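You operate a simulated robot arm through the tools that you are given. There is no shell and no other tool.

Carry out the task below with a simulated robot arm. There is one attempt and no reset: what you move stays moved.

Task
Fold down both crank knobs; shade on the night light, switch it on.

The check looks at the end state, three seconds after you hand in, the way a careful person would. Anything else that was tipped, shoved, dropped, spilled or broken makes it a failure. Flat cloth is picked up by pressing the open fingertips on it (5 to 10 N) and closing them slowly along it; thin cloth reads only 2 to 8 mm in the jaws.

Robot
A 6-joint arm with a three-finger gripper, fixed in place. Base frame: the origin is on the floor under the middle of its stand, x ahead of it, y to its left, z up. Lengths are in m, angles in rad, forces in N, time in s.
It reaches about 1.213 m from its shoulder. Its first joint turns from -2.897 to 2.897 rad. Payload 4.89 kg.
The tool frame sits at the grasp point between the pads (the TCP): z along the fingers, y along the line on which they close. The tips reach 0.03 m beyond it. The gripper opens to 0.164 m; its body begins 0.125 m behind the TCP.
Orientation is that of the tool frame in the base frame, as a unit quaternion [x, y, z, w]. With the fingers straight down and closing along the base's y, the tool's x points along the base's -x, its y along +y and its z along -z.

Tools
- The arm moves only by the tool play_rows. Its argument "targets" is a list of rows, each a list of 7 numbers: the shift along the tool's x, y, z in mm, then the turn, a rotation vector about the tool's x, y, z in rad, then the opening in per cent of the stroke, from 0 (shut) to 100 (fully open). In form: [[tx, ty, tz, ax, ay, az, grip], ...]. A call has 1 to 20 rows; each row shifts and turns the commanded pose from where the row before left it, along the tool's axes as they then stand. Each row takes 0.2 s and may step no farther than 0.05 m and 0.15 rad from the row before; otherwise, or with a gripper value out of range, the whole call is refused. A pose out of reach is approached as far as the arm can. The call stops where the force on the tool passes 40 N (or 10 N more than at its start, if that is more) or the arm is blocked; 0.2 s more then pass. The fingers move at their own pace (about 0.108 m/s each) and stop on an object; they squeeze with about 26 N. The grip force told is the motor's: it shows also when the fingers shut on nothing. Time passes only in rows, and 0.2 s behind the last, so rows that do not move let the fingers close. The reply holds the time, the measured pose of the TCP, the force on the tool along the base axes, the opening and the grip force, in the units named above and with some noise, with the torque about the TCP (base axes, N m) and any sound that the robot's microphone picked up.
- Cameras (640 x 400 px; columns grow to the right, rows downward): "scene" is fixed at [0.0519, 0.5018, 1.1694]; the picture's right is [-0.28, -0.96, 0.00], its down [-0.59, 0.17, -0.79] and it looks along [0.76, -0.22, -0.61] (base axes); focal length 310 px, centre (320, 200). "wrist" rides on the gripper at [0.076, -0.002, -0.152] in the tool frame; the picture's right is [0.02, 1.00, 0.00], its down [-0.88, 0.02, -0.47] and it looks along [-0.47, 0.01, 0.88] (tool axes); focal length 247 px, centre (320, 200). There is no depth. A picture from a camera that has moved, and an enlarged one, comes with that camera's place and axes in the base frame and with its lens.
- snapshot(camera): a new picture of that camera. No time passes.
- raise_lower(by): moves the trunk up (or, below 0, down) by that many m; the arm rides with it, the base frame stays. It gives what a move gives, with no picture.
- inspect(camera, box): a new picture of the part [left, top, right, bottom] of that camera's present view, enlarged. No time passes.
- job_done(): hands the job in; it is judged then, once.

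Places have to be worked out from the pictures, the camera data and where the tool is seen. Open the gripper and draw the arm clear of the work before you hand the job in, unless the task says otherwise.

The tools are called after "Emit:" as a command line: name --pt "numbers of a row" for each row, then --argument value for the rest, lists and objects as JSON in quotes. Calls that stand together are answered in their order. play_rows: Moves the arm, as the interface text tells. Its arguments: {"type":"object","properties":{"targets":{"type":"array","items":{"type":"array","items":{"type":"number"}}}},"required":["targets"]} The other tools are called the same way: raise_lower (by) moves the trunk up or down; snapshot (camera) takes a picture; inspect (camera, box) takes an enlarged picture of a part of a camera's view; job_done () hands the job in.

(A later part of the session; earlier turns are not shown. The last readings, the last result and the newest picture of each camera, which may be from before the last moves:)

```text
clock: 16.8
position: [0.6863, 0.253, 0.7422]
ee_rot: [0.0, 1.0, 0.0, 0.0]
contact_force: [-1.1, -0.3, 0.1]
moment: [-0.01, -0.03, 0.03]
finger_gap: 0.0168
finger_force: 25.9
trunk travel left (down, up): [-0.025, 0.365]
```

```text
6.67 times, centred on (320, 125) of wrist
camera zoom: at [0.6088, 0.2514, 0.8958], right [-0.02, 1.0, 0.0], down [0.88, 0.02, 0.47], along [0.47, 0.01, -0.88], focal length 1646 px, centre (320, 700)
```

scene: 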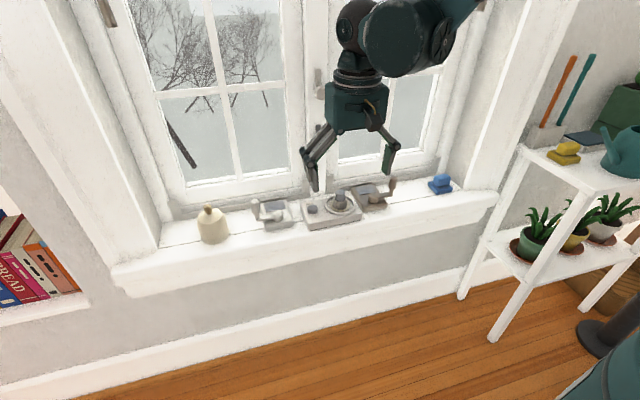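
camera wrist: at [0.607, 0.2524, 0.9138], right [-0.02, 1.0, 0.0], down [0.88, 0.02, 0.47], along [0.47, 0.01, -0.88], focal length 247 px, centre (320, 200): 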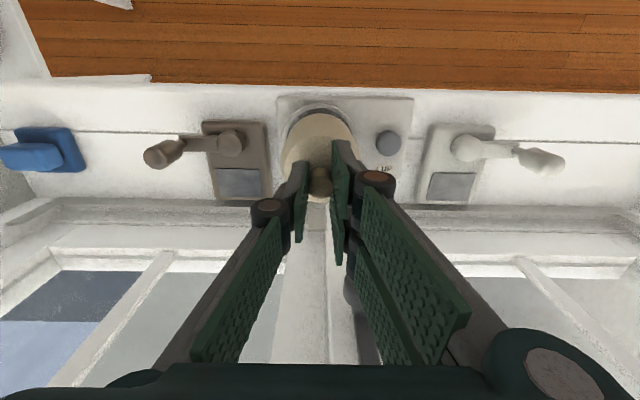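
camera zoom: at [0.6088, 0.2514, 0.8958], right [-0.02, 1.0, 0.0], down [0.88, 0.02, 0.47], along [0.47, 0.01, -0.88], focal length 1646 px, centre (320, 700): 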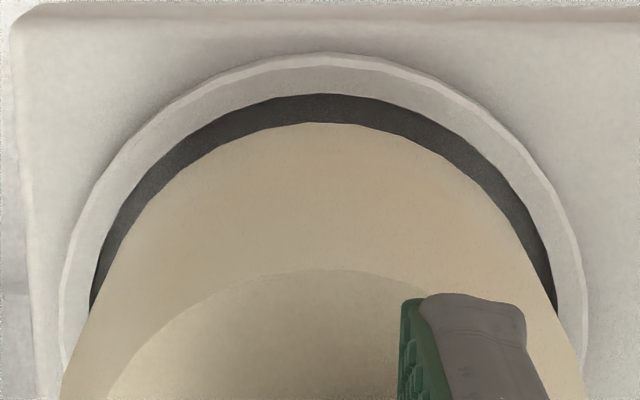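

The gaps look even: about 2.8 mm at the front against about 2 mm of nominal clearance, with y off by less than 0.5 mm. I'll apply a tiny correction and lower in small steps, watching for contact with the tray.

Emit:
play_rows --pt "0.5 0.5 0 0 0 0 0" --pt "0 0 5 0 0 0 0" --pt "0 0 4 0 0 0 0" --pt "0 0 0 0 0 0 0"

Emit:
inspect --camera "scene" --box '[315, 170, 365, 220]'

Emit:
inspect --camera "wrist" --box '[275, 95, 365, 155]'

```text
clock: 17.8
position: [0.6855, 0.2529, 0.7327]
ee_rot: [0.0, 1.0, 0.001, 0.0]
contact_force: [-0.2, -0.9, 0.0]
moment: [-0.01, -0.03, -0.01]
finger_gap: 0.0164
finger_force: 25.8
trunk travel left (down, up): [-0.025, 0.365]
```

```text
8.00 times, centred on (340, 195) of scene
camera zoom: at [0.0519, 0.5018, 1.1694], right [-0.28, -0.96, 0.0], down [-0.59, 0.17, -0.79], along [0.76, -0.22, -0.61], focal length 2479 px, centre (160, 240)
```

zoom: 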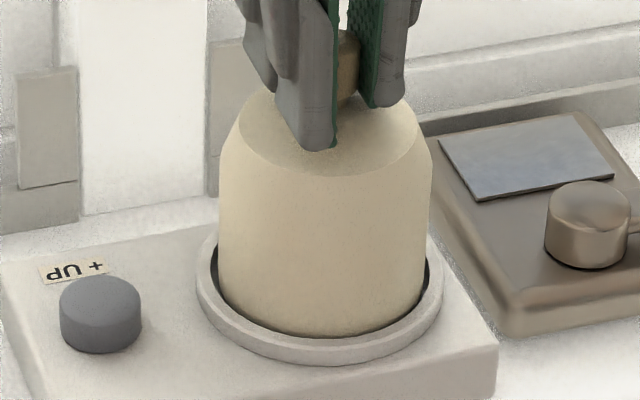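

```text
6.67 times, centred on (320, 125) of wrist
camera zoom: at [0.6076, 0.2514, 0.8861], right [-0.02, 1.0, 0.0], down [0.88, 0.02, 0.47], along [0.47, 0.01, -0.88], focal length 1646 px, centre (320, 700)
```

zoom: 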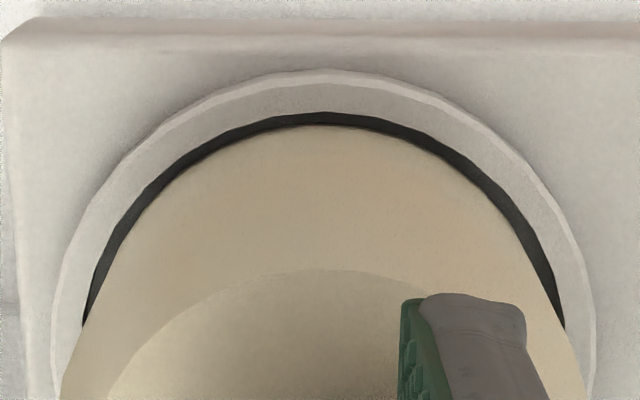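

The shade is entering the ring with an even gap and no contact force yet. I'll continue down in 2–3 mm steps.

Emit:
play_rows --pt "0 0 3 0 0 0 0" --pt "0 0 2 0 0 0 0" --pt "0 0 0 0 0 0 0"

Emit:
inspect --camera "scene" --box '[315, 170, 365, 220]'

Emit:
inspect --camera "wrist" --box '[275, 95, 365, 155]'

```text
clock: 18.6
position: [0.6851, 0.2542, 0.7286]
ee_rot: [0.0, 1.0, 0.0, 0.0]
contact_force: [2.0, -2.3, 13.9]
moment: [-0.05, 0.03, -0.01]
finger_gap: 0.0166
finger_force: 25.8
trunk travel left (down, up): [-0.025, 0.365]
```

```text
8.00 times, centred on (340, 195) of scene
camera zoom: at [0.0519, 0.5018, 1.1694], right [-0.28, -0.96, 0.0], down [-0.59, 0.17, -0.79], along [0.76, -0.22, -0.61], focal length 2479 px, centre (160, 240)
```

zoom: 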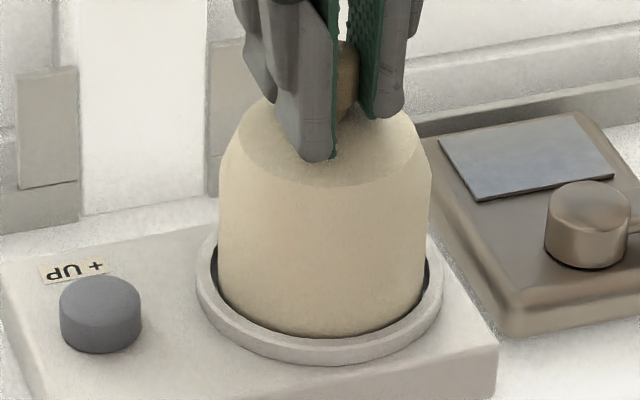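

```text
6.67 times, centred on (320, 125) of wrist
camera zoom: at [0.6072, 0.2515, 0.8818], right [-0.02, 1.0, 0.0], down [0.88, 0.02, 0.47], along [0.47, 0.01, -0.88], focal length 1646 px, centre (320, 700)
```

zoom: 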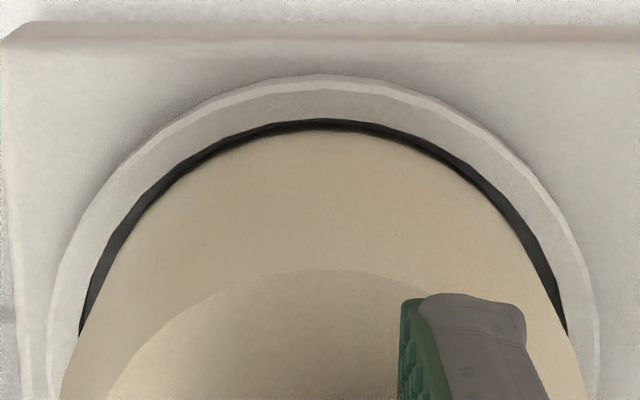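

The shade sits inside the ring and contact reads 14 N upward. Its bottom is about 30 mm above the sill, which matches the tray floor at the top of the light base. I'll relieve the load slightly and open the fingers gradually.

Emit:
play_rows --pt "0 0 -1 0 0 0 0" --pt "0 0 0 0 0 0 0"

```text
clock: 19.2
position: [0.6849, 0.254, 0.7299]
ee_rot: [0.001, 1.0, 0.001, 0.0]
contact_force: [-0.9, 0.0, 0.0]
moment: [-0.01, -0.01, 0.0]
finger_gap: 0.0168
finger_force: 26.2
trunk travel left (down, up): [-0.025, 0.365]
```

The force is back to zero, so the shade is just at contact. I'll lower 0.5 mm and open gently.

Emit:
play_rows --pt "0 0 0.6 0 0 0 0" --pt "0 0 0 0 0 0 9" --pt "0 0 0 0 0 0 12" --pt "0 0 0 0 0 0 16" --pt "0 0 0 0 0 0 25" --pt "0 0 0 0 0 0 35" --pt "0 0 0 0 0 0 35"

Emit:
inspect --camera "scene" --box '[315, 170, 365, 220]'

Emit:
inspect --camera "wrist" --box '[240, 90, 400, 215]'

```text
clock: 20.8
position: [0.6856, 0.254, 0.7275]
ee_rot: [0.0, 1.0, 0.0, 0.0]
contact_force: [0.4, 0.1, 0.4]
moment: [0.0, -0.01, -0.03]
finger_gap: 0.0572
finger_force: 0.1
trunk travel left (down, up): [-0.025, 0.365]
```

```text
8.00 times, centred on (340, 195) of scene
camera zoom: at [0.0519, 0.5018, 1.1694], right [-0.28, -0.96, 0.0], down [-0.59, 0.17, -0.79], along [0.76, -0.22, -0.61], focal length 2479 px, centre (160, 240)
```

zoom: 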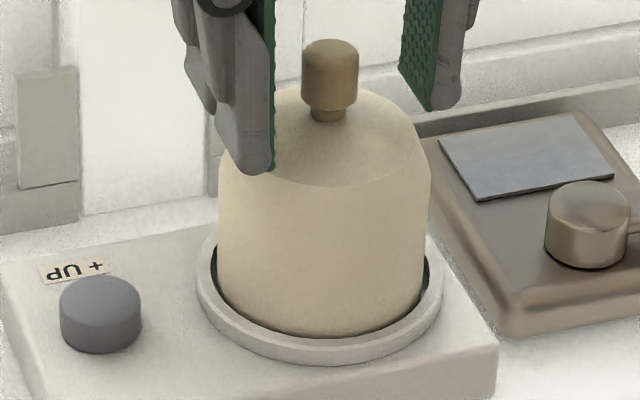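

```text
3.20 times, centred on (320, 152) of wrist
camera zoom: at [0.6076, 0.2516, 0.8818], right [-0.02, 1.0, 0.0], down [0.88, 0.02, 0.47], along [0.47, 0.01, -0.88], focal length 790 px, centre (320, 352)
```

zoom: 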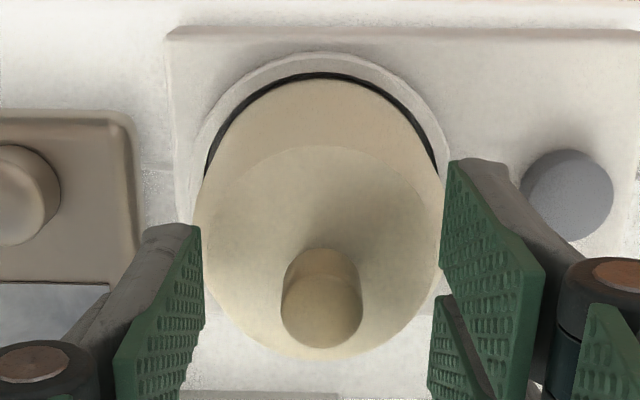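

The shade is released and stands upright in the ring. I'll rise straight up and check the seating.

Emit:
play_rows --pt "0 0 -10 0 0 0 35" --pt "0 0 -25 0 0 0 35" --pt "0 0 -35 0 0 0 35" --pt "30 0 0 0 0 0 35" --pt "40 0 0 0 0 0 35" --pt "40 0 0 0 0 0 35" --pt "0 0 0 0 0 0 35"

Emit:
inspect --camera "scene" --box '[315, 170, 365, 220]'

Emit:
inspect --camera "wrist" --box '[240, 150, 400, 250]'

Emit:
snapshot --camera "wrist"

```text
clock: 22.4
position: [0.5757, 0.2551, 0.7993]
ee_rot: [0.0, 1.0, 0.0, 0.0]
contact_force: [0.3, 0.8, 0.1]
moment: [0.0, 0.1, -0.01]
finger_gap: 0.0574
finger_force: 0.0
trunk travel left (down, up): [-0.025, 0.365]
```

```text
8.00 times, centred on (340, 195) of scene
camera zoom: at [0.0519, 0.5018, 1.1694], right [-0.28, -0.96, 0.0], down [-0.59, 0.17, -0.79], along [0.76, -0.22, -0.61], focal length 2479 px, centre (160, 240)
```

zoom: 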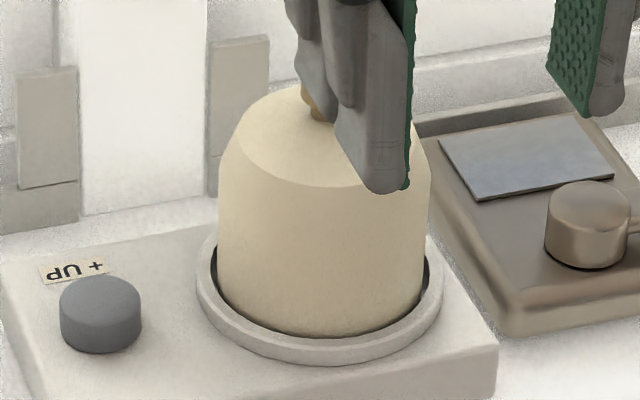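

```text
4.00 times, centred on (320, 200) of wrist
camera zoom: at [0.4981, 0.2524, 0.953], right [-0.02, 1.0, 0.0], down [0.88, 0.02, 0.47], along [0.47, 0.01, -0.88], focal length 988 px, centre (320, 200)
```

zoom: 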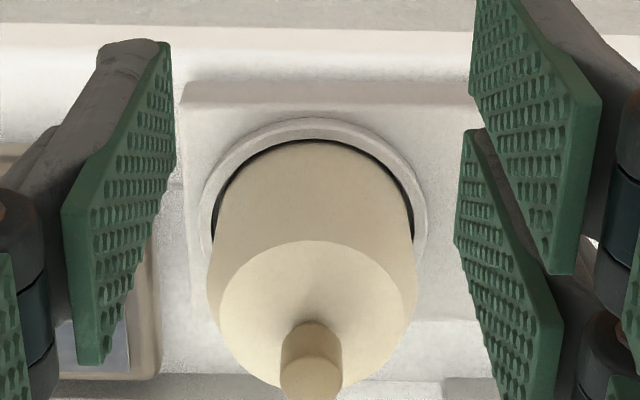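

```text
taken
camera wrist: at [0.4981, 0.2524, 0.953], right [-0.02, 1.0, 0.0], down [0.88, 0.02, 0.47], along [0.47, 0.01, -0.88], focal length 247 px, centre (320, 200)
```

wrist: 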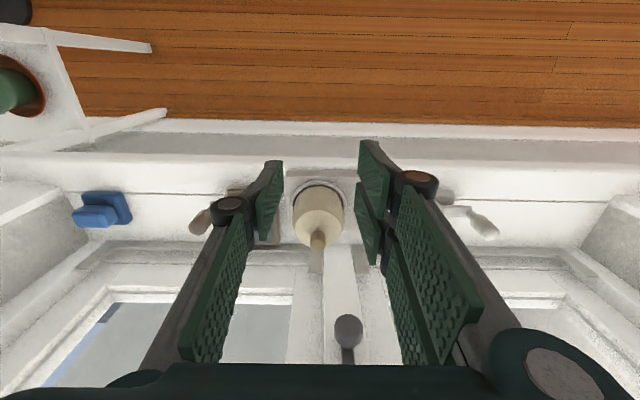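

The shade is seated level in the ring. Next I'll move over to the left crank and look closely at its knob hinge.

Emit:
play_rows --pt "0 20 0 0 0 0 70" --pt "0 45 0 0 0 0 100" --pt "0 45 0 0 0 0 100" --pt "0 45 0 0 0 0 100" --pt "0 45 0 0 0 0 100" --pt "0 20 0 0 0 0 100" --pt "-30 0 0 0 0 0 100" --pt "0 0 0 0 0 0 100"

Emit:
snapshot --camera "wrist"

Emit:
inspect --camera "wrist" --box '[270, 170, 350, 230]'

```text
clock: 24.2
position: [0.6058, 0.4749, 0.7986]
ee_rot: [0.0, 1.0, -0.001, 0.0]
contact_force: [0.8, 0.3, -0.6]
moment: [0.0, -0.06, -0.03]
finger_gap: 0.1643
finger_force: 0.1
trunk travel left (down, up): [-0.025, 0.365]
```

```text
taken
camera wrist: at [0.5277, 0.4724, 0.9515], right [-0.02, 1.0, 0.0], down [0.88, 0.02, 0.47], along [0.47, 0.01, -0.88], focal length 247 px, centre (320, 200)
```

wrist: 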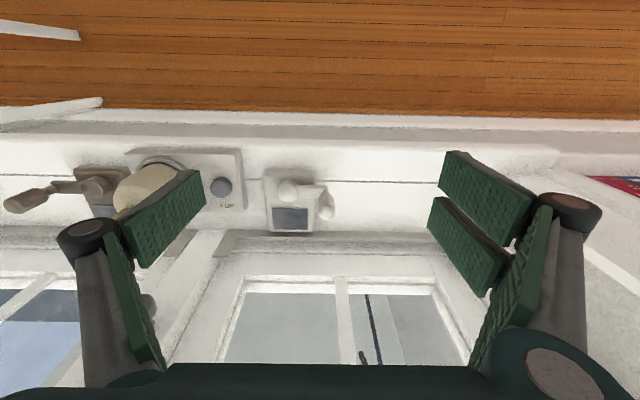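

```text
6.67 times, centred on (310, 200) of wrist
camera zoom: at [0.5277, 0.4724, 0.9515], right [-0.02, 1.0, 0.0], down [0.88, 0.02, 0.47], along [0.47, 0.01, -0.88], focal length 1646 px, centre (387, 200)
```

zoom: 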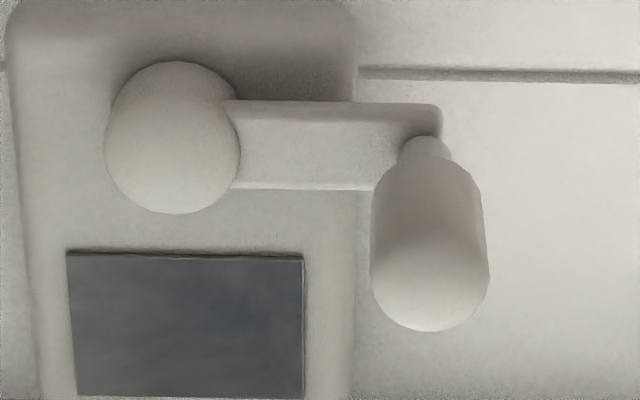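

The left knob stands at about (0.676, 0.483), spanning z≈0.65–0.705, with the hub at y≈0.433. I'll straddle it with the fingers opened along y, so I can gently probe both fold directions. First I'll move above it.

Emit:
play_rows --pt "0 0 0 0 0 0 60" --pt "-40 8 0 0 0 0 40" --pt "-31 0 0 0 0 0 36" --pt "0 0 20 0 0 0 36" --pt "0 0 18 0 0 0 36" --pt "0 0 0 0 0 0 36"

Emit:
inspect --camera "wrist" --box '[240, 100, 400, 225]'

Emit:
inspect --camera "scene" --box '[225, 165, 305, 235]'

```text
clock: 25.6
position: [0.6754, 0.4835, 0.762]
ee_rot: [-0.001, 1.0, -0.001, 0.001]
contact_force: [-0.1, 0.3, 0.4]
moment: [-0.01, -0.02, -0.01]
finger_gap: 0.059
finger_force: 0.1
trunk travel left (down, up): [-0.025, 0.365]
```

```text
3.20 times, centred on (320, 162) of wrist
camera zoom: at [0.599, 0.48, 0.914], right [-0.02, 1.0, 0.0], down [0.88, 0.02, 0.47], along [0.47, 0.01, -0.88], focal length 790 px, centre (320, 320)
```

zoom: 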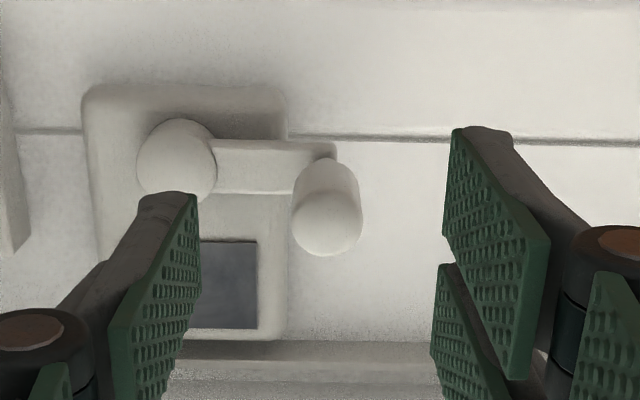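

```text
5.71 times, centred on (265, 200) of scene
camera zoom: at [0.0519, 0.5018, 1.1694], right [-0.28, -0.96, 0.0], down [-0.59, 0.17, -0.79], along [0.76, -0.22, -0.61], focal length 1771 px, centre (634, 200)
```

zoom: 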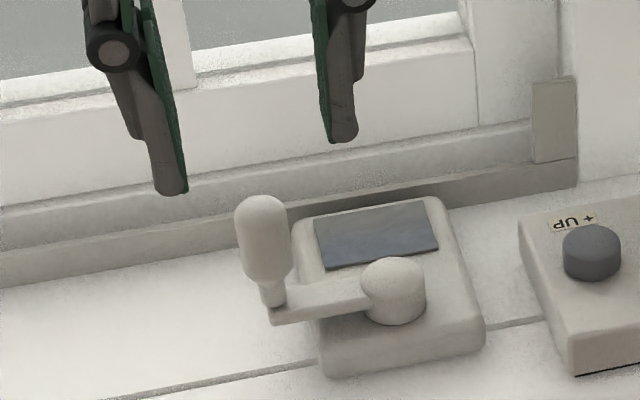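

The knob is near the middle between the fingers and about 5 mm farther in x. I'll shift +4 mm and descend so the tips reach z≈0.675, straddling the upper knob.

Emit:
play_rows --pt "-4 0 15 0 0 0 36" --pt "0 0 20 0 0 0 36" --pt "0 0 12 0 0 0 36" --pt "0 0 9 0 0 0 36" --pt "0 0 0 0 0 0 36"

Emit:
inspect --camera "wrist" --box '[240, 100, 400, 225]'

Emit:
inspect --camera "scene" --box '[225, 165, 305, 235]'

```text
clock: 26.8
position: [0.6807, 0.482, 0.7059]
ee_rot: [-0.001, 1.0, 0.0, 0.0]
contact_force: [-1.2, -0.2, -0.1]
moment: [0.01, -0.04, -0.03]
finger_gap: 0.0588
finger_force: 0.0
trunk travel left (down, up): [-0.025, 0.365]
```

```text
3.20 times, centred on (320, 162) of wrist
camera zoom: at [0.6033, 0.4802, 0.8593], right [-0.02, 1.0, 0.0], down [0.88, 0.02, 0.47], along [0.47, 0.01, -0.88], focal length 790 px, centre (320, 320)
```

zoom: 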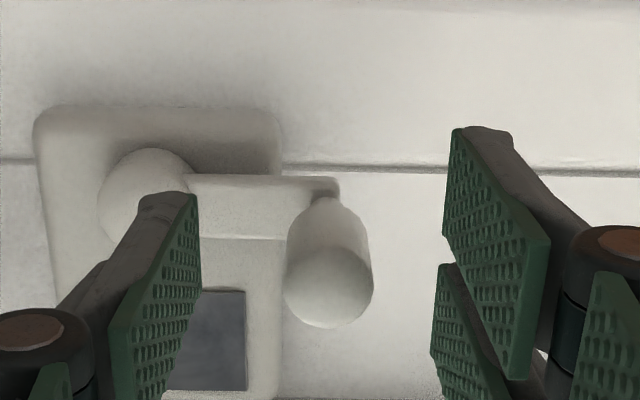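

```text
5.71 times, centred on (265, 200) of scene
camera zoom: at [0.0519, 0.5018, 1.1694], right [-0.28, -0.96, 0.0], down [-0.59, 0.17, -0.79], along [0.76, -0.22, -0.61], focal length 1771 px, centre (634, 200)
```

zoom: 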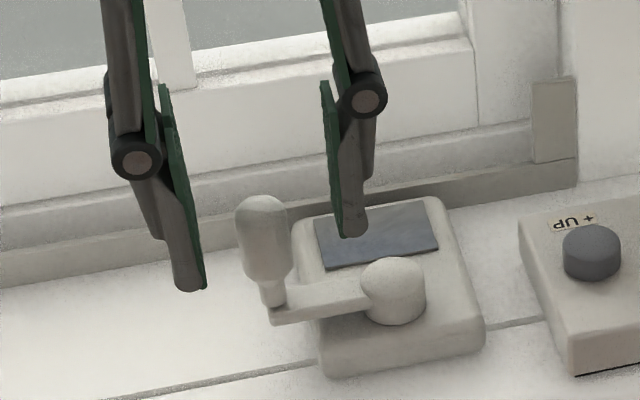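

The fingers straddle the knob with about 19 mm of free gap on each side. I'll probe outward (+y) with the single finger, approaching to near contact and then in small steps while watching the force.

Emit:
play_rows --pt "0 10 0 0 0 0 36" --pt "0 7 0 0 0 0 36" --pt "0 2 0 0 0 0 36" --pt "0 2 0 0 0 0 36"

Emit:
inspect --camera "wrist" --box '[240, 100, 400, 225]'

```text
clock: 27.8
position: [0.682, 0.503, 0.7055]
ee_rot: [0.001, 1.0, 0.0, -0.001]
contact_force: [0.7, -0.1, -0.6]
moment: [0.02, 0.0, 0.04]
finger_gap: 0.059
finger_force: 0.0
trunk travel left (down, up): [-0.025, 0.365]
```

```text
3.20 times, centred on (320, 162) of wrist
camera zoom: at [0.6031, 0.5004, 0.8584], right [-0.02, 1.0, 0.0], down [0.88, 0.02, 0.47], along [0.47, 0.01, -0.88], focal length 790 px, centre (320, 320)
```

zoom: 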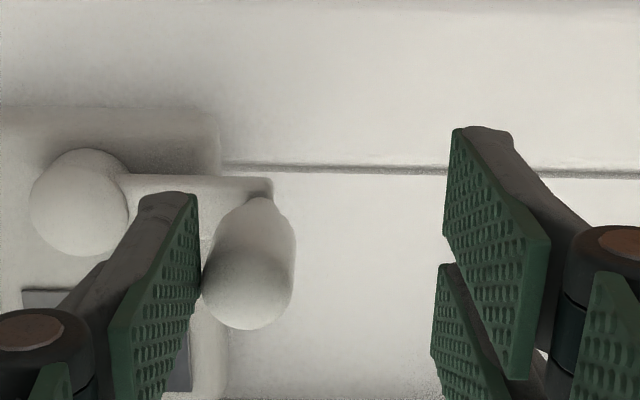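

The finger is just touching the knob with no force yet. I'll push in 2 mm steps.

Emit:
play_rows --pt "0 2 0 0 0 0 36" --pt "0 1.5 0 0 0 0 36"

Emit:
inspect --camera "wrist" --box '[240, 100, 400, 225]'

```text
clock: 28.4
position: [0.68, 0.5071, 0.7058]
ee_rot: [-0.001, 1.0, 0.0, -0.001]
contact_force: [0.5, -1.6, 1.0]
moment: [-0.09, 0.01, -0.06]
finger_gap: 0.0595
finger_force: 0.3
trunk travel left (down, up): [-0.025, 0.365]
```

```text
3.20 times, centred on (320, 162) of wrist
camera zoom: at [0.6028, 0.5041, 0.859], right [-0.02, 1.0, 0.0], down [0.88, 0.02, 0.47], along [0.47, 0.01, -0.88], focal length 790 px, centre (320, 320)
```

zoom: 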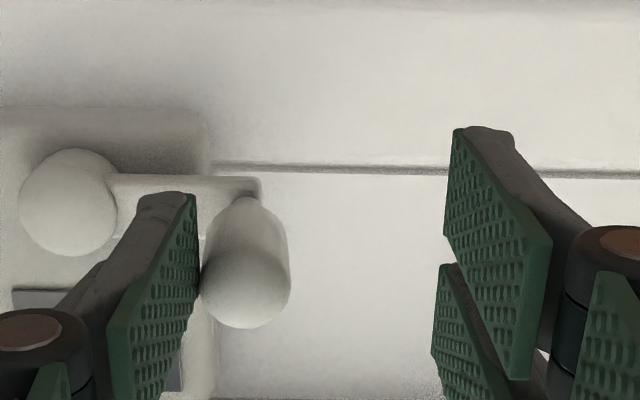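

Resistance is only 1.6 N, and the knob's top is tilting outward relative to its base, so it seems to fold outward. I'll continue in small steps.

Emit:
play_rows --pt "0 2 0 0 0 0 36" --pt "0 2 0 0 0 0 36" --pt "0 2 0 0 0 0 36"

Emit:
inspect --camera "wrist" --box '[240, 100, 400, 225]'

Emit:
inspect --camera "scene" --box '[225, 165, 305, 235]'

```text
clock: 29.2
position: [0.6798, 0.5137, 0.7058]
ee_rot: [0.001, 1.0, 0.001, 0.0]
contact_force: [0.2, -0.8, 0.7]
moment: [-0.02, -0.03, 0.01]
finger_gap: 0.0595
finger_force: 0.1
trunk travel left (down, up): [-0.025, 0.365]
```

```text
3.20 times, centred on (320, 162) of wrist
camera zoom: at [0.6028, 0.5101, 0.8585], right [-0.02, 1.0, 0.0], down [0.88, 0.02, 0.47], along [0.47, 0.01, -0.88], focal length 790 px, centre (320, 320)
```

zoom: 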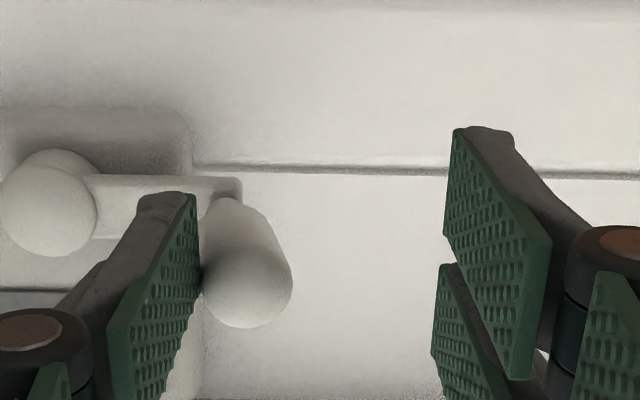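

```text
5.71 times, centred on (265, 200) of scene
camera zoom: at [0.0519, 0.5018, 1.1694], right [-0.28, -0.96, 0.0], down [-0.59, 0.17, -0.79], along [0.76, -0.22, -0.61], focal length 1771 px, centre (634, 200)
```

zoom: 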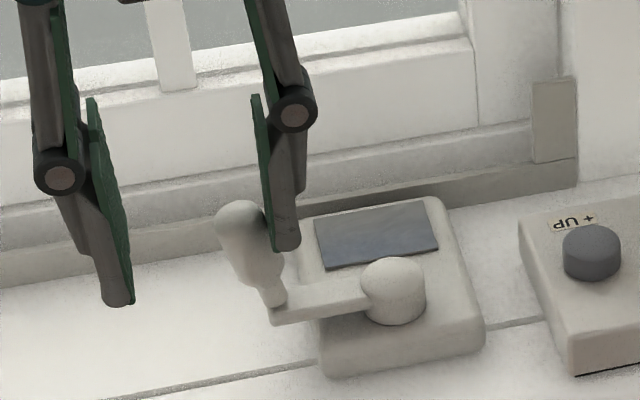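

It clearly folds outward with under 1 N. I'll continue pushing +y.

Emit:
play_rows --pt "0 4 0 0 0 0 36" --pt "0 4 0 0 0 0 36" --pt "0 4 0 0 0 0 36" --pt "0 4 0 0 0 0 36" --pt "0 4 0 0 0 0 36"

Emit:
inspect --camera "wrist" --box '[240, 100, 400, 225]'

Emit:
inspect --camera "scene" --box '[225, 165, 305, 235]'

```text
clock: 30.4
position: [0.6809, 0.5331, 0.705]
ee_rot: [0.0, 1.0, 0.0, -0.001]
contact_force: [0.2, -0.4, 0.4]
moment: [-0.02, -0.03, 0.02]
finger_gap: 0.0592
finger_force: 0.1
trunk travel left (down, up): [-0.025, 0.365]
```

```text
3.20 times, centred on (320, 162) of wrist
camera zoom: at [0.6032, 0.5297, 0.858], right [-0.02, 1.0, 0.0], down [0.88, 0.02, 0.47], along [0.47, 0.01, -0.88], focal length 790 px, centre (320, 320)
```

zoom: 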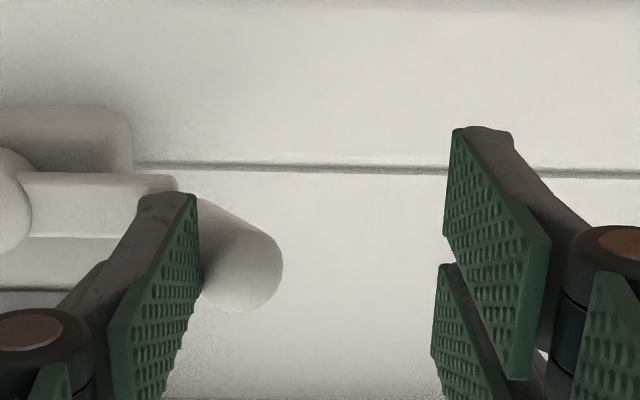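

```text
5.71 times, centred on (265, 200) of scene
camera zoom: at [0.0519, 0.5018, 1.1694], right [-0.28, -0.96, 0.0], down [-0.59, 0.17, -0.79], along [0.76, -0.22, -0.61], focal length 1771 px, centre (634, 200)
```

zoom: 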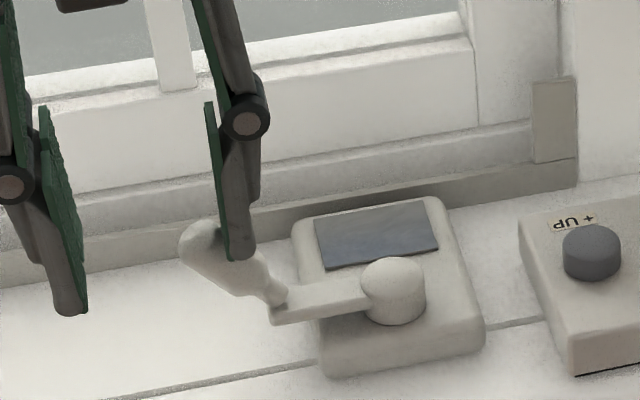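

The knob is about half folded. I'll keep going.

Emit:
play_rows --pt "0 4 0 0 0 0 36" --pt "0 4 0 0 0 0 36" --pt "0 4 0 0 0 0 36" --pt "0 4 0 0 0 0 36" --pt "0 0 0 0 0 0 36"

Emit:
inspect --camera "wrist" --box '[240, 100, 400, 225]'

Emit:
inspect --camera "scene" --box '[225, 165, 305, 235]'

```text
clock: 31.6
position: [0.6814, 0.5481, 0.7048]
ee_rot: [0.0, 1.0, 0.0, 0.001]
contact_force: [-0.3, 0.2, -0.4]
moment: [-0.02, 0.03, 0.02]
finger_gap: 0.0593
finger_force: 0.0
trunk travel left (down, up): [-0.025, 0.365]
```

```text
3.20 times, centred on (320, 162) of wrist
camera zoom: at [0.6032, 0.5467, 0.8584], right [-0.02, 1.0, 0.0], down [0.88, 0.02, 0.47], along [0.47, 0.01, -0.88], focal length 790 px, centre (320, 320)
```

zoom: 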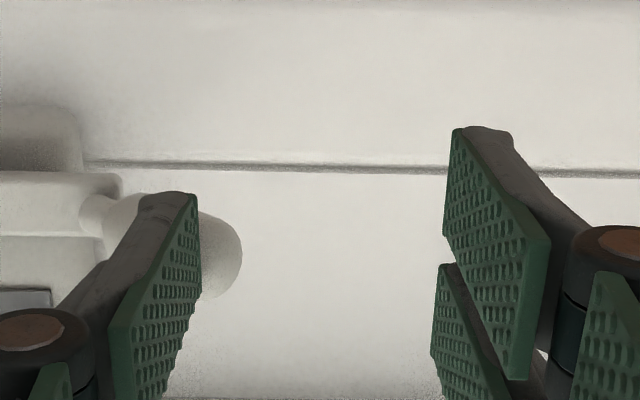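

```text
5.71 times, centred on (265, 200) of scene
camera zoom: at [0.0519, 0.5018, 1.1694], right [-0.28, -0.96, 0.0], down [-0.59, 0.17, -0.79], along [0.76, -0.22, -0.61], focal length 1771 px, centre (634, 200)
```

zoom: 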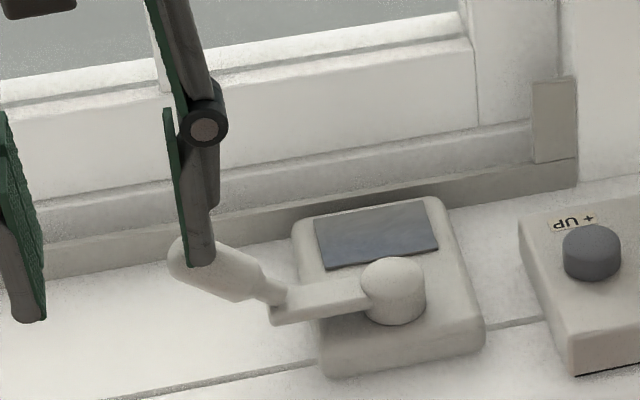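

The knob is folded about 70° and the finger tip is now above it. I'll press it down the rest of the way by lowering in 2 mm steps.

Emit:
play_rows --pt "0 0 3 0 0 0 36" --pt "0 0 3 0 0 0 36" --pt "0 0 3 0 0 0 36" --pt "0 0 2 0 0 0 36"

Emit:
inspect --camera "scene" --box '[225, 165, 305, 235]'

Emit:
inspect --camera "wrist" --box '[240, 100, 400, 225]'

```text
clock: 32.6
position: [0.6815, 0.5484, 0.6938]
ee_rot: [0.0, 1.0, 0.0, 0.0]
contact_force: [-0.1, 1.8, 2.3]
moment: [-0.02, -0.01, 0.01]
finger_gap: 0.0605
finger_force: 0.1
trunk travel left (down, up): [-0.025, 0.365]
```

```text
5.71 times, centred on (265, 200) of scene
camera zoom: at [0.0519, 0.5018, 1.1694], right [-0.28, -0.96, 0.0], down [-0.59, 0.17, -0.79], along [0.76, -0.22, -0.61], focal length 1771 px, centre (634, 200)
```

zoom: 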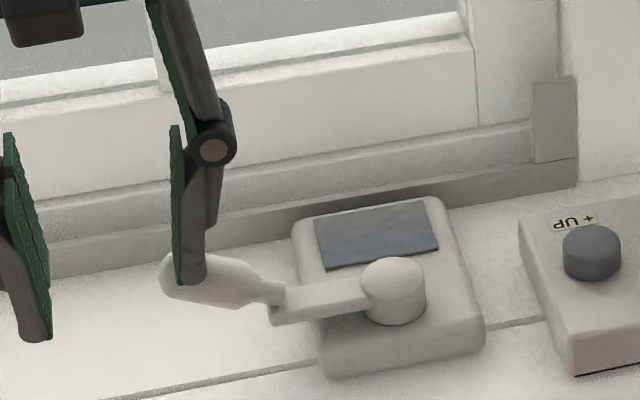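

```text
3.20 times, centred on (320, 162) of wrist
camera zoom: at [0.6029, 0.5464, 0.8475], right [-0.02, 1.0, 0.0], down [0.88, 0.02, 0.47], along [0.47, 0.01, -0.88], focal length 790 px, centre (320, 320)
```

zoom: 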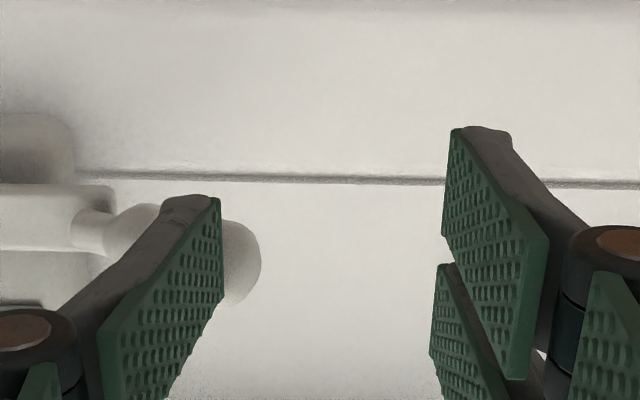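

The knob is nearly horizontal with 2.3 N on it. I'll press a little more until it meets its stop.

Emit:
play_rows --pt "0 0 2 0 0 0 36" --pt "0 0 2 0 0 0 36"

Emit:
inspect --camera "scene" --box '[225, 165, 305, 235]'

Emit:
inspect --camera "wrist" --box '[240, 100, 400, 225]'

```text
clock: 33.2
position: [0.6805, 0.548, 0.6907]
ee_rot: [0.0, 1.0, 0.001, 0.0]
contact_force: [0.3, 3.3, 2.0]
moment: [0.0, -0.01, 0.01]
finger_gap: 0.0611
finger_force: 0.0
trunk travel left (down, up): [-0.025, 0.365]
```

```text
5.71 times, centred on (265, 200) of scene
camera zoom: at [0.0519, 0.5018, 1.1694], right [-0.28, -0.96, 0.0], down [-0.59, 0.17, -0.79], along [0.76, -0.22, -0.61], focal length 1771 px, centre (634, 200)
```

zoom: 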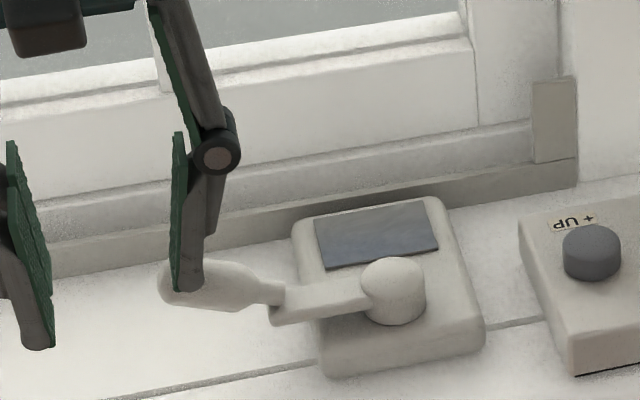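

```text
3.20 times, centred on (320, 162) of wrist
camera zoom: at [0.6024, 0.5462, 0.8435], right [-0.02, 1.0, 0.0], down [0.88, 0.02, 0.47], along [0.47, 0.01, -0.88], focal length 790 px, centre (320, 320)
```

zoom: 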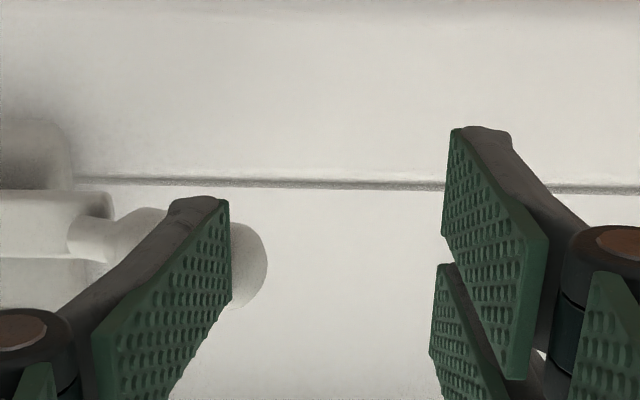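

The single finger is bending sideways under the load, so I'll lift, close the fingers into a solid tip, and press down from above near the knob's far end.

Emit:
play_rows --pt "0 0 -15 0 0 0 36" --pt "0 0 -25 0 0 0 36" --pt "0 0 0 0 0 0 0" --pt "0 0 0 0 0 0 0" --pt "0 -14 0 0 0 0 0" --pt "0 -14 0 0 0 0 0" --pt "0 0 0 0 0 0 0"

Emit:
inspect --camera "scene" --box '[225, 165, 305, 235]'

Emit:
inspect --camera "wrist" --box '[240, 100, 400, 225]'

```text
clock: 34.8
position: [0.679, 0.5205, 0.7308]
ee_rot: [0.0, 1.0, 0.0, -0.001]
contact_force: [0.4, 0.6, -0.3]
moment: [-0.04, -0.02, -0.01]
finger_gap: 0.0001
finger_force: 25.9
trunk travel left (down, up): [-0.025, 0.365]
```

```text
5.71 times, centred on (265, 200) of scene
camera zoom: at [0.0519, 0.5018, 1.1694], right [-0.28, -0.96, 0.0], down [-0.59, 0.17, -0.79], along [0.76, -0.22, -0.61], focal length 1771 px, centre (634, 200)
```

zoom: 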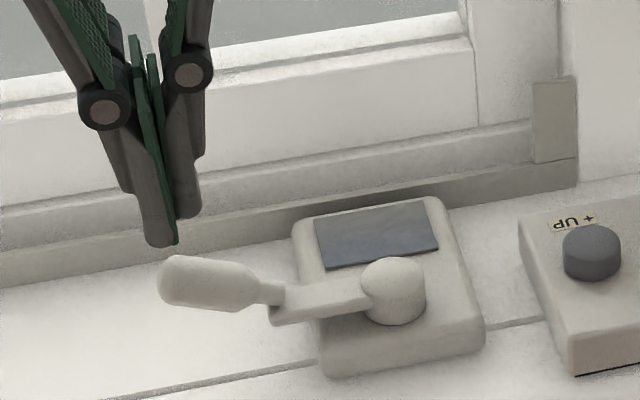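

```text
3.20 times, centred on (320, 162) of wrist
camera zoom: at [0.6022, 0.5184, 0.8835], right [-0.02, 1.0, 0.0], down [0.88, 0.02, 0.47], along [0.47, 0.01, -0.88], focal length 790 px, centre (320, 320)
```

zoom: 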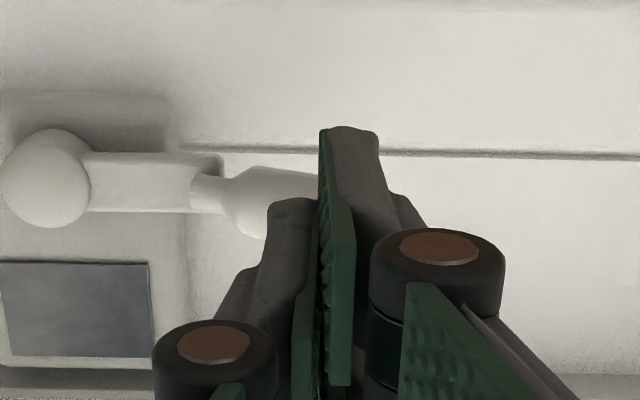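

The knob still sits about 20° above horizontal. I'll press down with the closed fingertips near its far end.

Emit:
play_rows --pt "0 0 12 0 0 0 0" --pt "0 0 6 0 0 0 0" --pt "0 0 4 0 0 0 0" --pt "0 0 3 0 0 0 0" --pt "0 0 3 0 0 0 0"

Emit:
inspect --camera "scene" --box '[225, 165, 305, 235]'

```text
clock: 36.0
position: [0.6792, 0.5197, 0.7031]
ee_rot: [0.0, 1.0, 0.0, 0.001]
contact_force: [0.4, -0.2, 0.2]
moment: [0.02, -0.01, -0.02]
finger_gap: 0.0
finger_force: 25.9
trunk travel left (down, up): [-0.025, 0.365]
```

```text
5.71 times, centred on (265, 200) of scene
camera zoom: at [0.0519, 0.5018, 1.1694], right [-0.28, -0.96, 0.0], down [-0.59, 0.17, -0.79], along [0.76, -0.22, -0.61], focal length 1771 px, centre (634, 200)
```

zoom: 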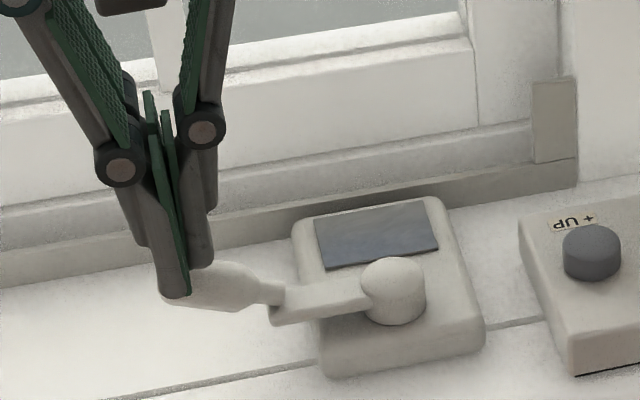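

There is no contact yet with the tips at z≈0.673. I'll continue lowering in 2–3 mm steps.

Emit:
play_rows --pt "0 0 3 0 0 0 0" --pt "0 0 3 0 0 0 0"

Emit:
inspect --camera "scene" --box '[225, 165, 305, 235]'

```text
clock: 36.6
position: [0.6798, 0.5202, 0.6967]
ee_rot: [0.001, 1.0, 0.0, 0.0]
contact_force: [-0.2, 0.1, 0.1]
moment: [0.03, 0.0, 0.03]
finger_gap: 0.0
finger_force: 26.2
trunk travel left (down, up): [-0.025, 0.365]
```

```text
5.71 times, centred on (265, 200) of scene
camera zoom: at [0.0519, 0.5018, 1.1694], right [-0.28, -0.96, 0.0], down [-0.59, 0.17, -0.79], along [0.76, -0.22, -0.61], focal length 1771 px, centre (634, 200)
```

zoom: 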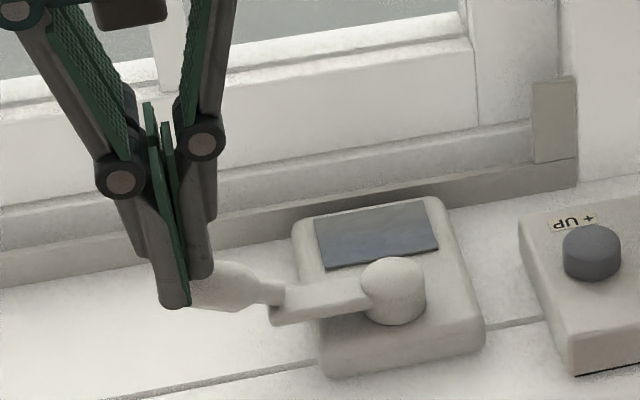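

Emit:
play_rows --pt "0 0 2 0 0 0 0" --pt "0 0 2 0 0 0 0" --pt "0 0 2 0 0 0 0"

Emit:
inspect --camera "scene" --box '[225, 165, 305, 235]'

```text
clock: 37.4
position: [0.6803, 0.5202, 0.6909]
ee_rot: [0.0, 1.0, 0.0, 0.001]
contact_force: [1.2, -0.5, 0.5]
moment: [-0.03, -0.02, 0.0]
finger_gap: 0.0
finger_force: 25.9
trunk travel left (down, up): [-0.025, 0.365]
```

```text
5.71 times, centred on (265, 200) of scene
camera zoom: at [0.0519, 0.5018, 1.1694], right [-0.28, -0.96, 0.0], down [-0.59, 0.17, -0.79], along [0.76, -0.22, -0.61], focal length 1771 px, centre (634, 200)
```

zoom: 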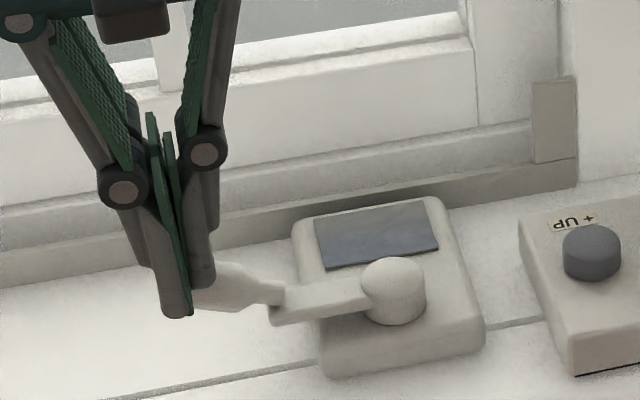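

Emit:
play_rows --pt "0 0 2 0 0 0 0" --pt "0 0 2 0 0 0 0"

Emit:
inspect --camera "scene" --box '[225, 165, 305, 235]'

Emit:
inspect --camera "wrist" --box '[240, 100, 400, 225]'

```text
clock: 38.0
position: [0.6795, 0.5201, 0.6861]
ee_rot: [0.0, 1.0, -0.001, 0.0]
contact_force: [-0.5, 0.1, 0.5]
moment: [0.0, -0.07, 0.02]
finger_gap: 0.0
finger_force: 25.6
trunk travel left (down, up): [-0.025, 0.365]
```

```text
5.71 times, centred on (265, 200) of scene
camera zoom: at [0.0519, 0.5018, 1.1694], right [-0.28, -0.96, 0.0], down [-0.59, 0.17, -0.79], along [0.76, -0.22, -0.61], focal length 1771 px, centre (634, 200)
```

zoom: 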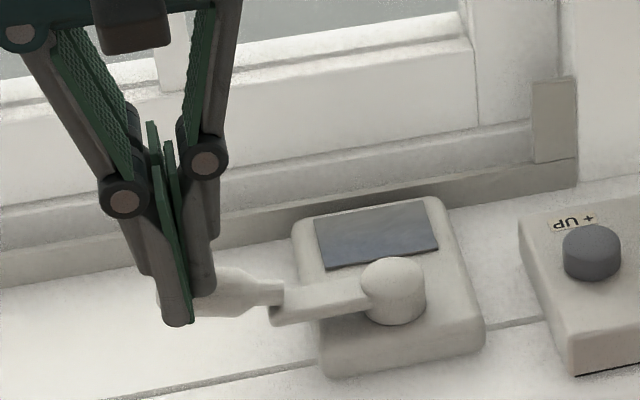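

```text
3.20 times, centred on (320, 162) of wrist
camera zoom: at [0.6024, 0.5186, 0.8393], right [-0.02, 1.0, 0.0], down [0.88, 0.02, 0.47], along [0.47, 0.01, -0.88], focal length 790 px, centre (320, 320)
```

zoom: 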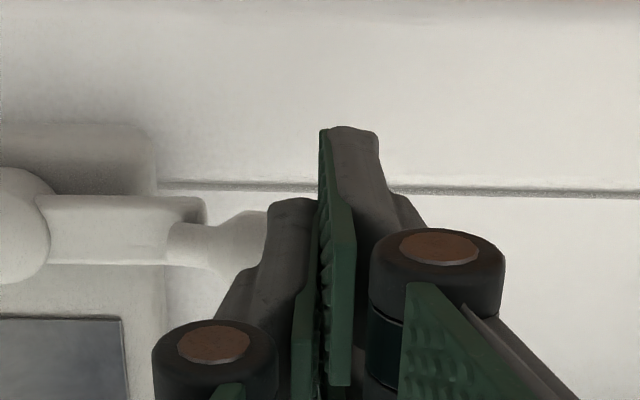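

The knob is turning down with very little force. I'll continue until it meets the end stop.

Emit:
play_rows --pt "0 0 2 0 0 0 0" --pt "0 0 1.5 0 0 0 0" --pt "0 0 1.5 0 0 0 0"

Emit:
inspect --camera "scene" --box '[225, 165, 305, 235]'

```text
clock: 38.8
position: [0.6799, 0.5209, 0.6815]
ee_rot: [0.0, 1.0, 0.0, 0.0]
contact_force: [-0.3, 0.7, -0.1]
moment: [0.02, 0.0, 0.0]
finger_gap: 0.0
finger_force: 26.2
trunk travel left (down, up): [-0.025, 0.365]
```

```text
5.71 times, centred on (265, 200) of scene
camera zoom: at [0.0519, 0.5018, 1.1694], right [-0.28, -0.96, 0.0], down [-0.59, 0.17, -0.79], along [0.76, -0.22, -0.61], focal length 1771 px, centre (634, 200)
```

zoom: 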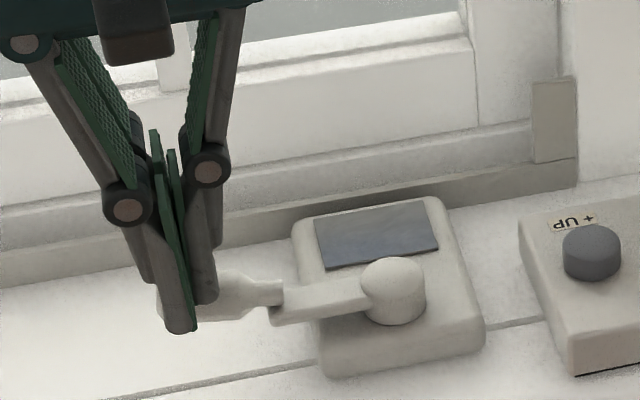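

Emit:
play_rows --pt "0 0 1.5 0 0 0 0" --pt "0 0 1.5 0 0 0 0" --pt "0 0 1.5 0 0 0 0"

Emit:
inspect --camera "scene" --box '[225, 165, 305, 235]'

Emit:
inspect --camera "wrist" --box '[240, 100, 400, 225]'

```text
clock: 39.6
position: [0.6789, 0.521, 0.6756]
ee_rot: [0.0, 1.0, 0.0, 0.001]
contact_force: [-0.1, -1.0, 0.0]
moment: [-0.01, 0.01, 0.01]
finger_gap: 0.0002
finger_force: 26.4
trunk travel left (down, up): [-0.025, 0.365]
```

```text
5.71 times, centred on (265, 200) of scene
camera zoom: at [0.0519, 0.5018, 1.1694], right [-0.28, -0.96, 0.0], down [-0.59, 0.17, -0.79], along [0.76, -0.22, -0.61], focal length 1771 px, centre (634, 200)
```

zoom: 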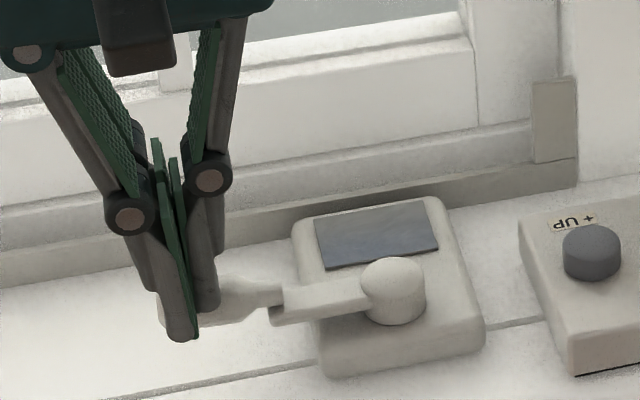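

```text
3.20 times, centred on (320, 162) of wrist
camera zoom: at [0.6029, 0.518, 0.83], right [-0.02, 1.0, 0.0], down [0.88, 0.02, 0.47], along [0.47, 0.01, -0.88], focal length 790 px, centre (320, 320)
```

zoom: 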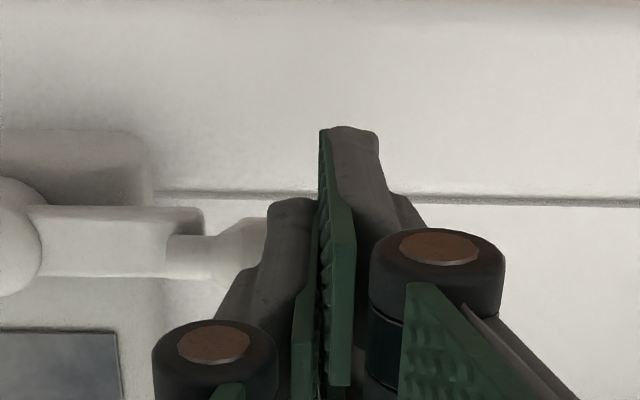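

Emit:
play_rows --pt "0 0 1.5 0 0 0 0" --pt "0 0 1.5 0 0 0 0"

Emit:
inspect --camera "scene" --box '[225, 165, 305, 235]'

```text
clock: 40.2
position: [0.6813, 0.5206, 0.6736]
ee_rot: [0.001, 1.0, 0.001, -0.001]
contact_force: [-0.2, 0.4, 1.2]
moment: [0.01, -0.01, -0.02]
finger_gap: 0.0001
finger_force: 44.7
trunk travel left (down, up): [-0.025, 0.365]
```

```text
5.71 times, centred on (265, 200) of scene
camera zoom: at [0.0519, 0.5018, 1.1694], right [-0.28, -0.96, 0.0], down [-0.59, 0.17, -0.79], along [0.76, -0.22, -0.61], focal length 1771 px, centre (634, 200)
```

zoom: 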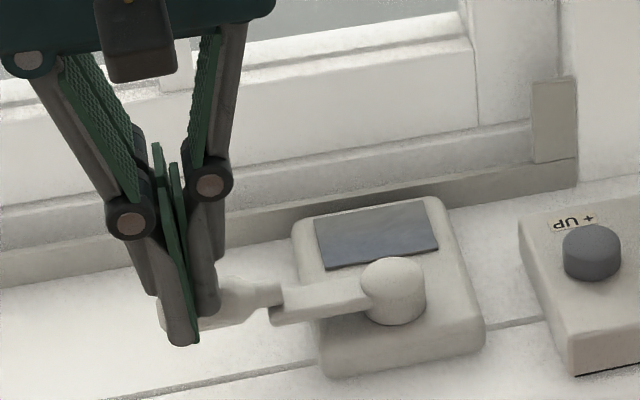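

The grip motor load jumped, which suggests the tips met a firm stop. I'll lift off and look at the knob.

Emit:
play_rows --pt "0 0 -15 0 0 0 0" --pt "0 0 -40 0 0 0 0" --pt "0 0 -40 0 0 0 0" --pt "40 0 0 0 0 0 0" --pt "0 0 0 0 0 0 0"

Emit:
inspect --camera "scene" --box '[225, 165, 305, 235]'

Emit:
inspect --camera "wrist" --box '[240, 120, 400, 220]'

```text
clock: 41.4
position: [0.6399, 0.5224, 0.7686]
ee_rot: [0.0, 1.0, 0.0, 0.001]
contact_force: [0.4, -0.7, -0.6]
moment: [0.0, 0.06, 0.03]
finger_gap: 0.0
finger_force: 45.3
trunk travel left (down, up): [-0.025, 0.365]
```

```text
5.71 times, centred on (265, 200) of scene
camera zoom: at [0.0519, 0.5018, 1.1694], right [-0.28, -0.96, 0.0], down [-0.59, 0.17, -0.79], along [0.76, -0.22, -0.61], focal length 1771 px, centre (634, 200)
```

zoom: 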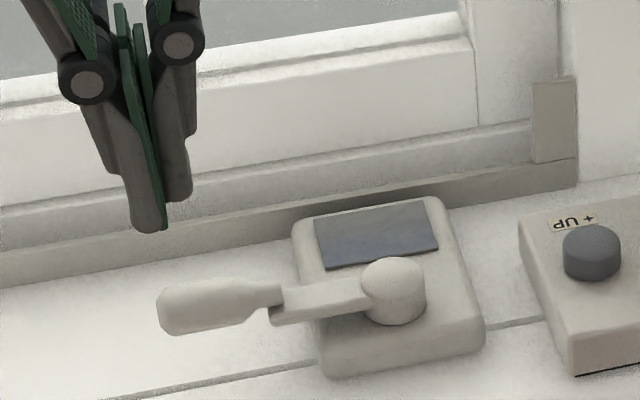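

```text
4.00 times, centred on (320, 170) of wrist
camera zoom: at [0.5628, 0.5199, 0.9222], right [-0.02, 1.0, 0.0], down [0.88, 0.02, 0.47], along [0.47, 0.01, -0.88], focal length 988 px, centre (320, 320)
```

zoom: 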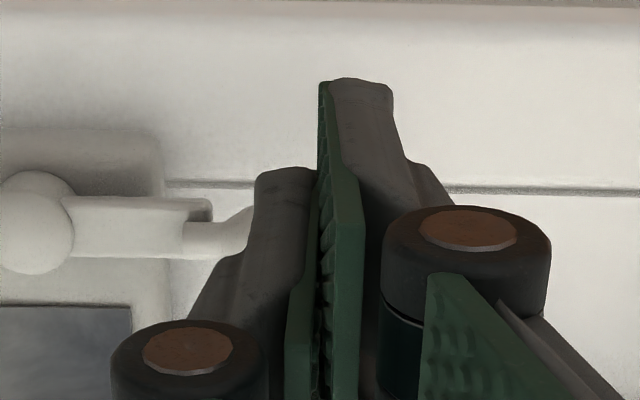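

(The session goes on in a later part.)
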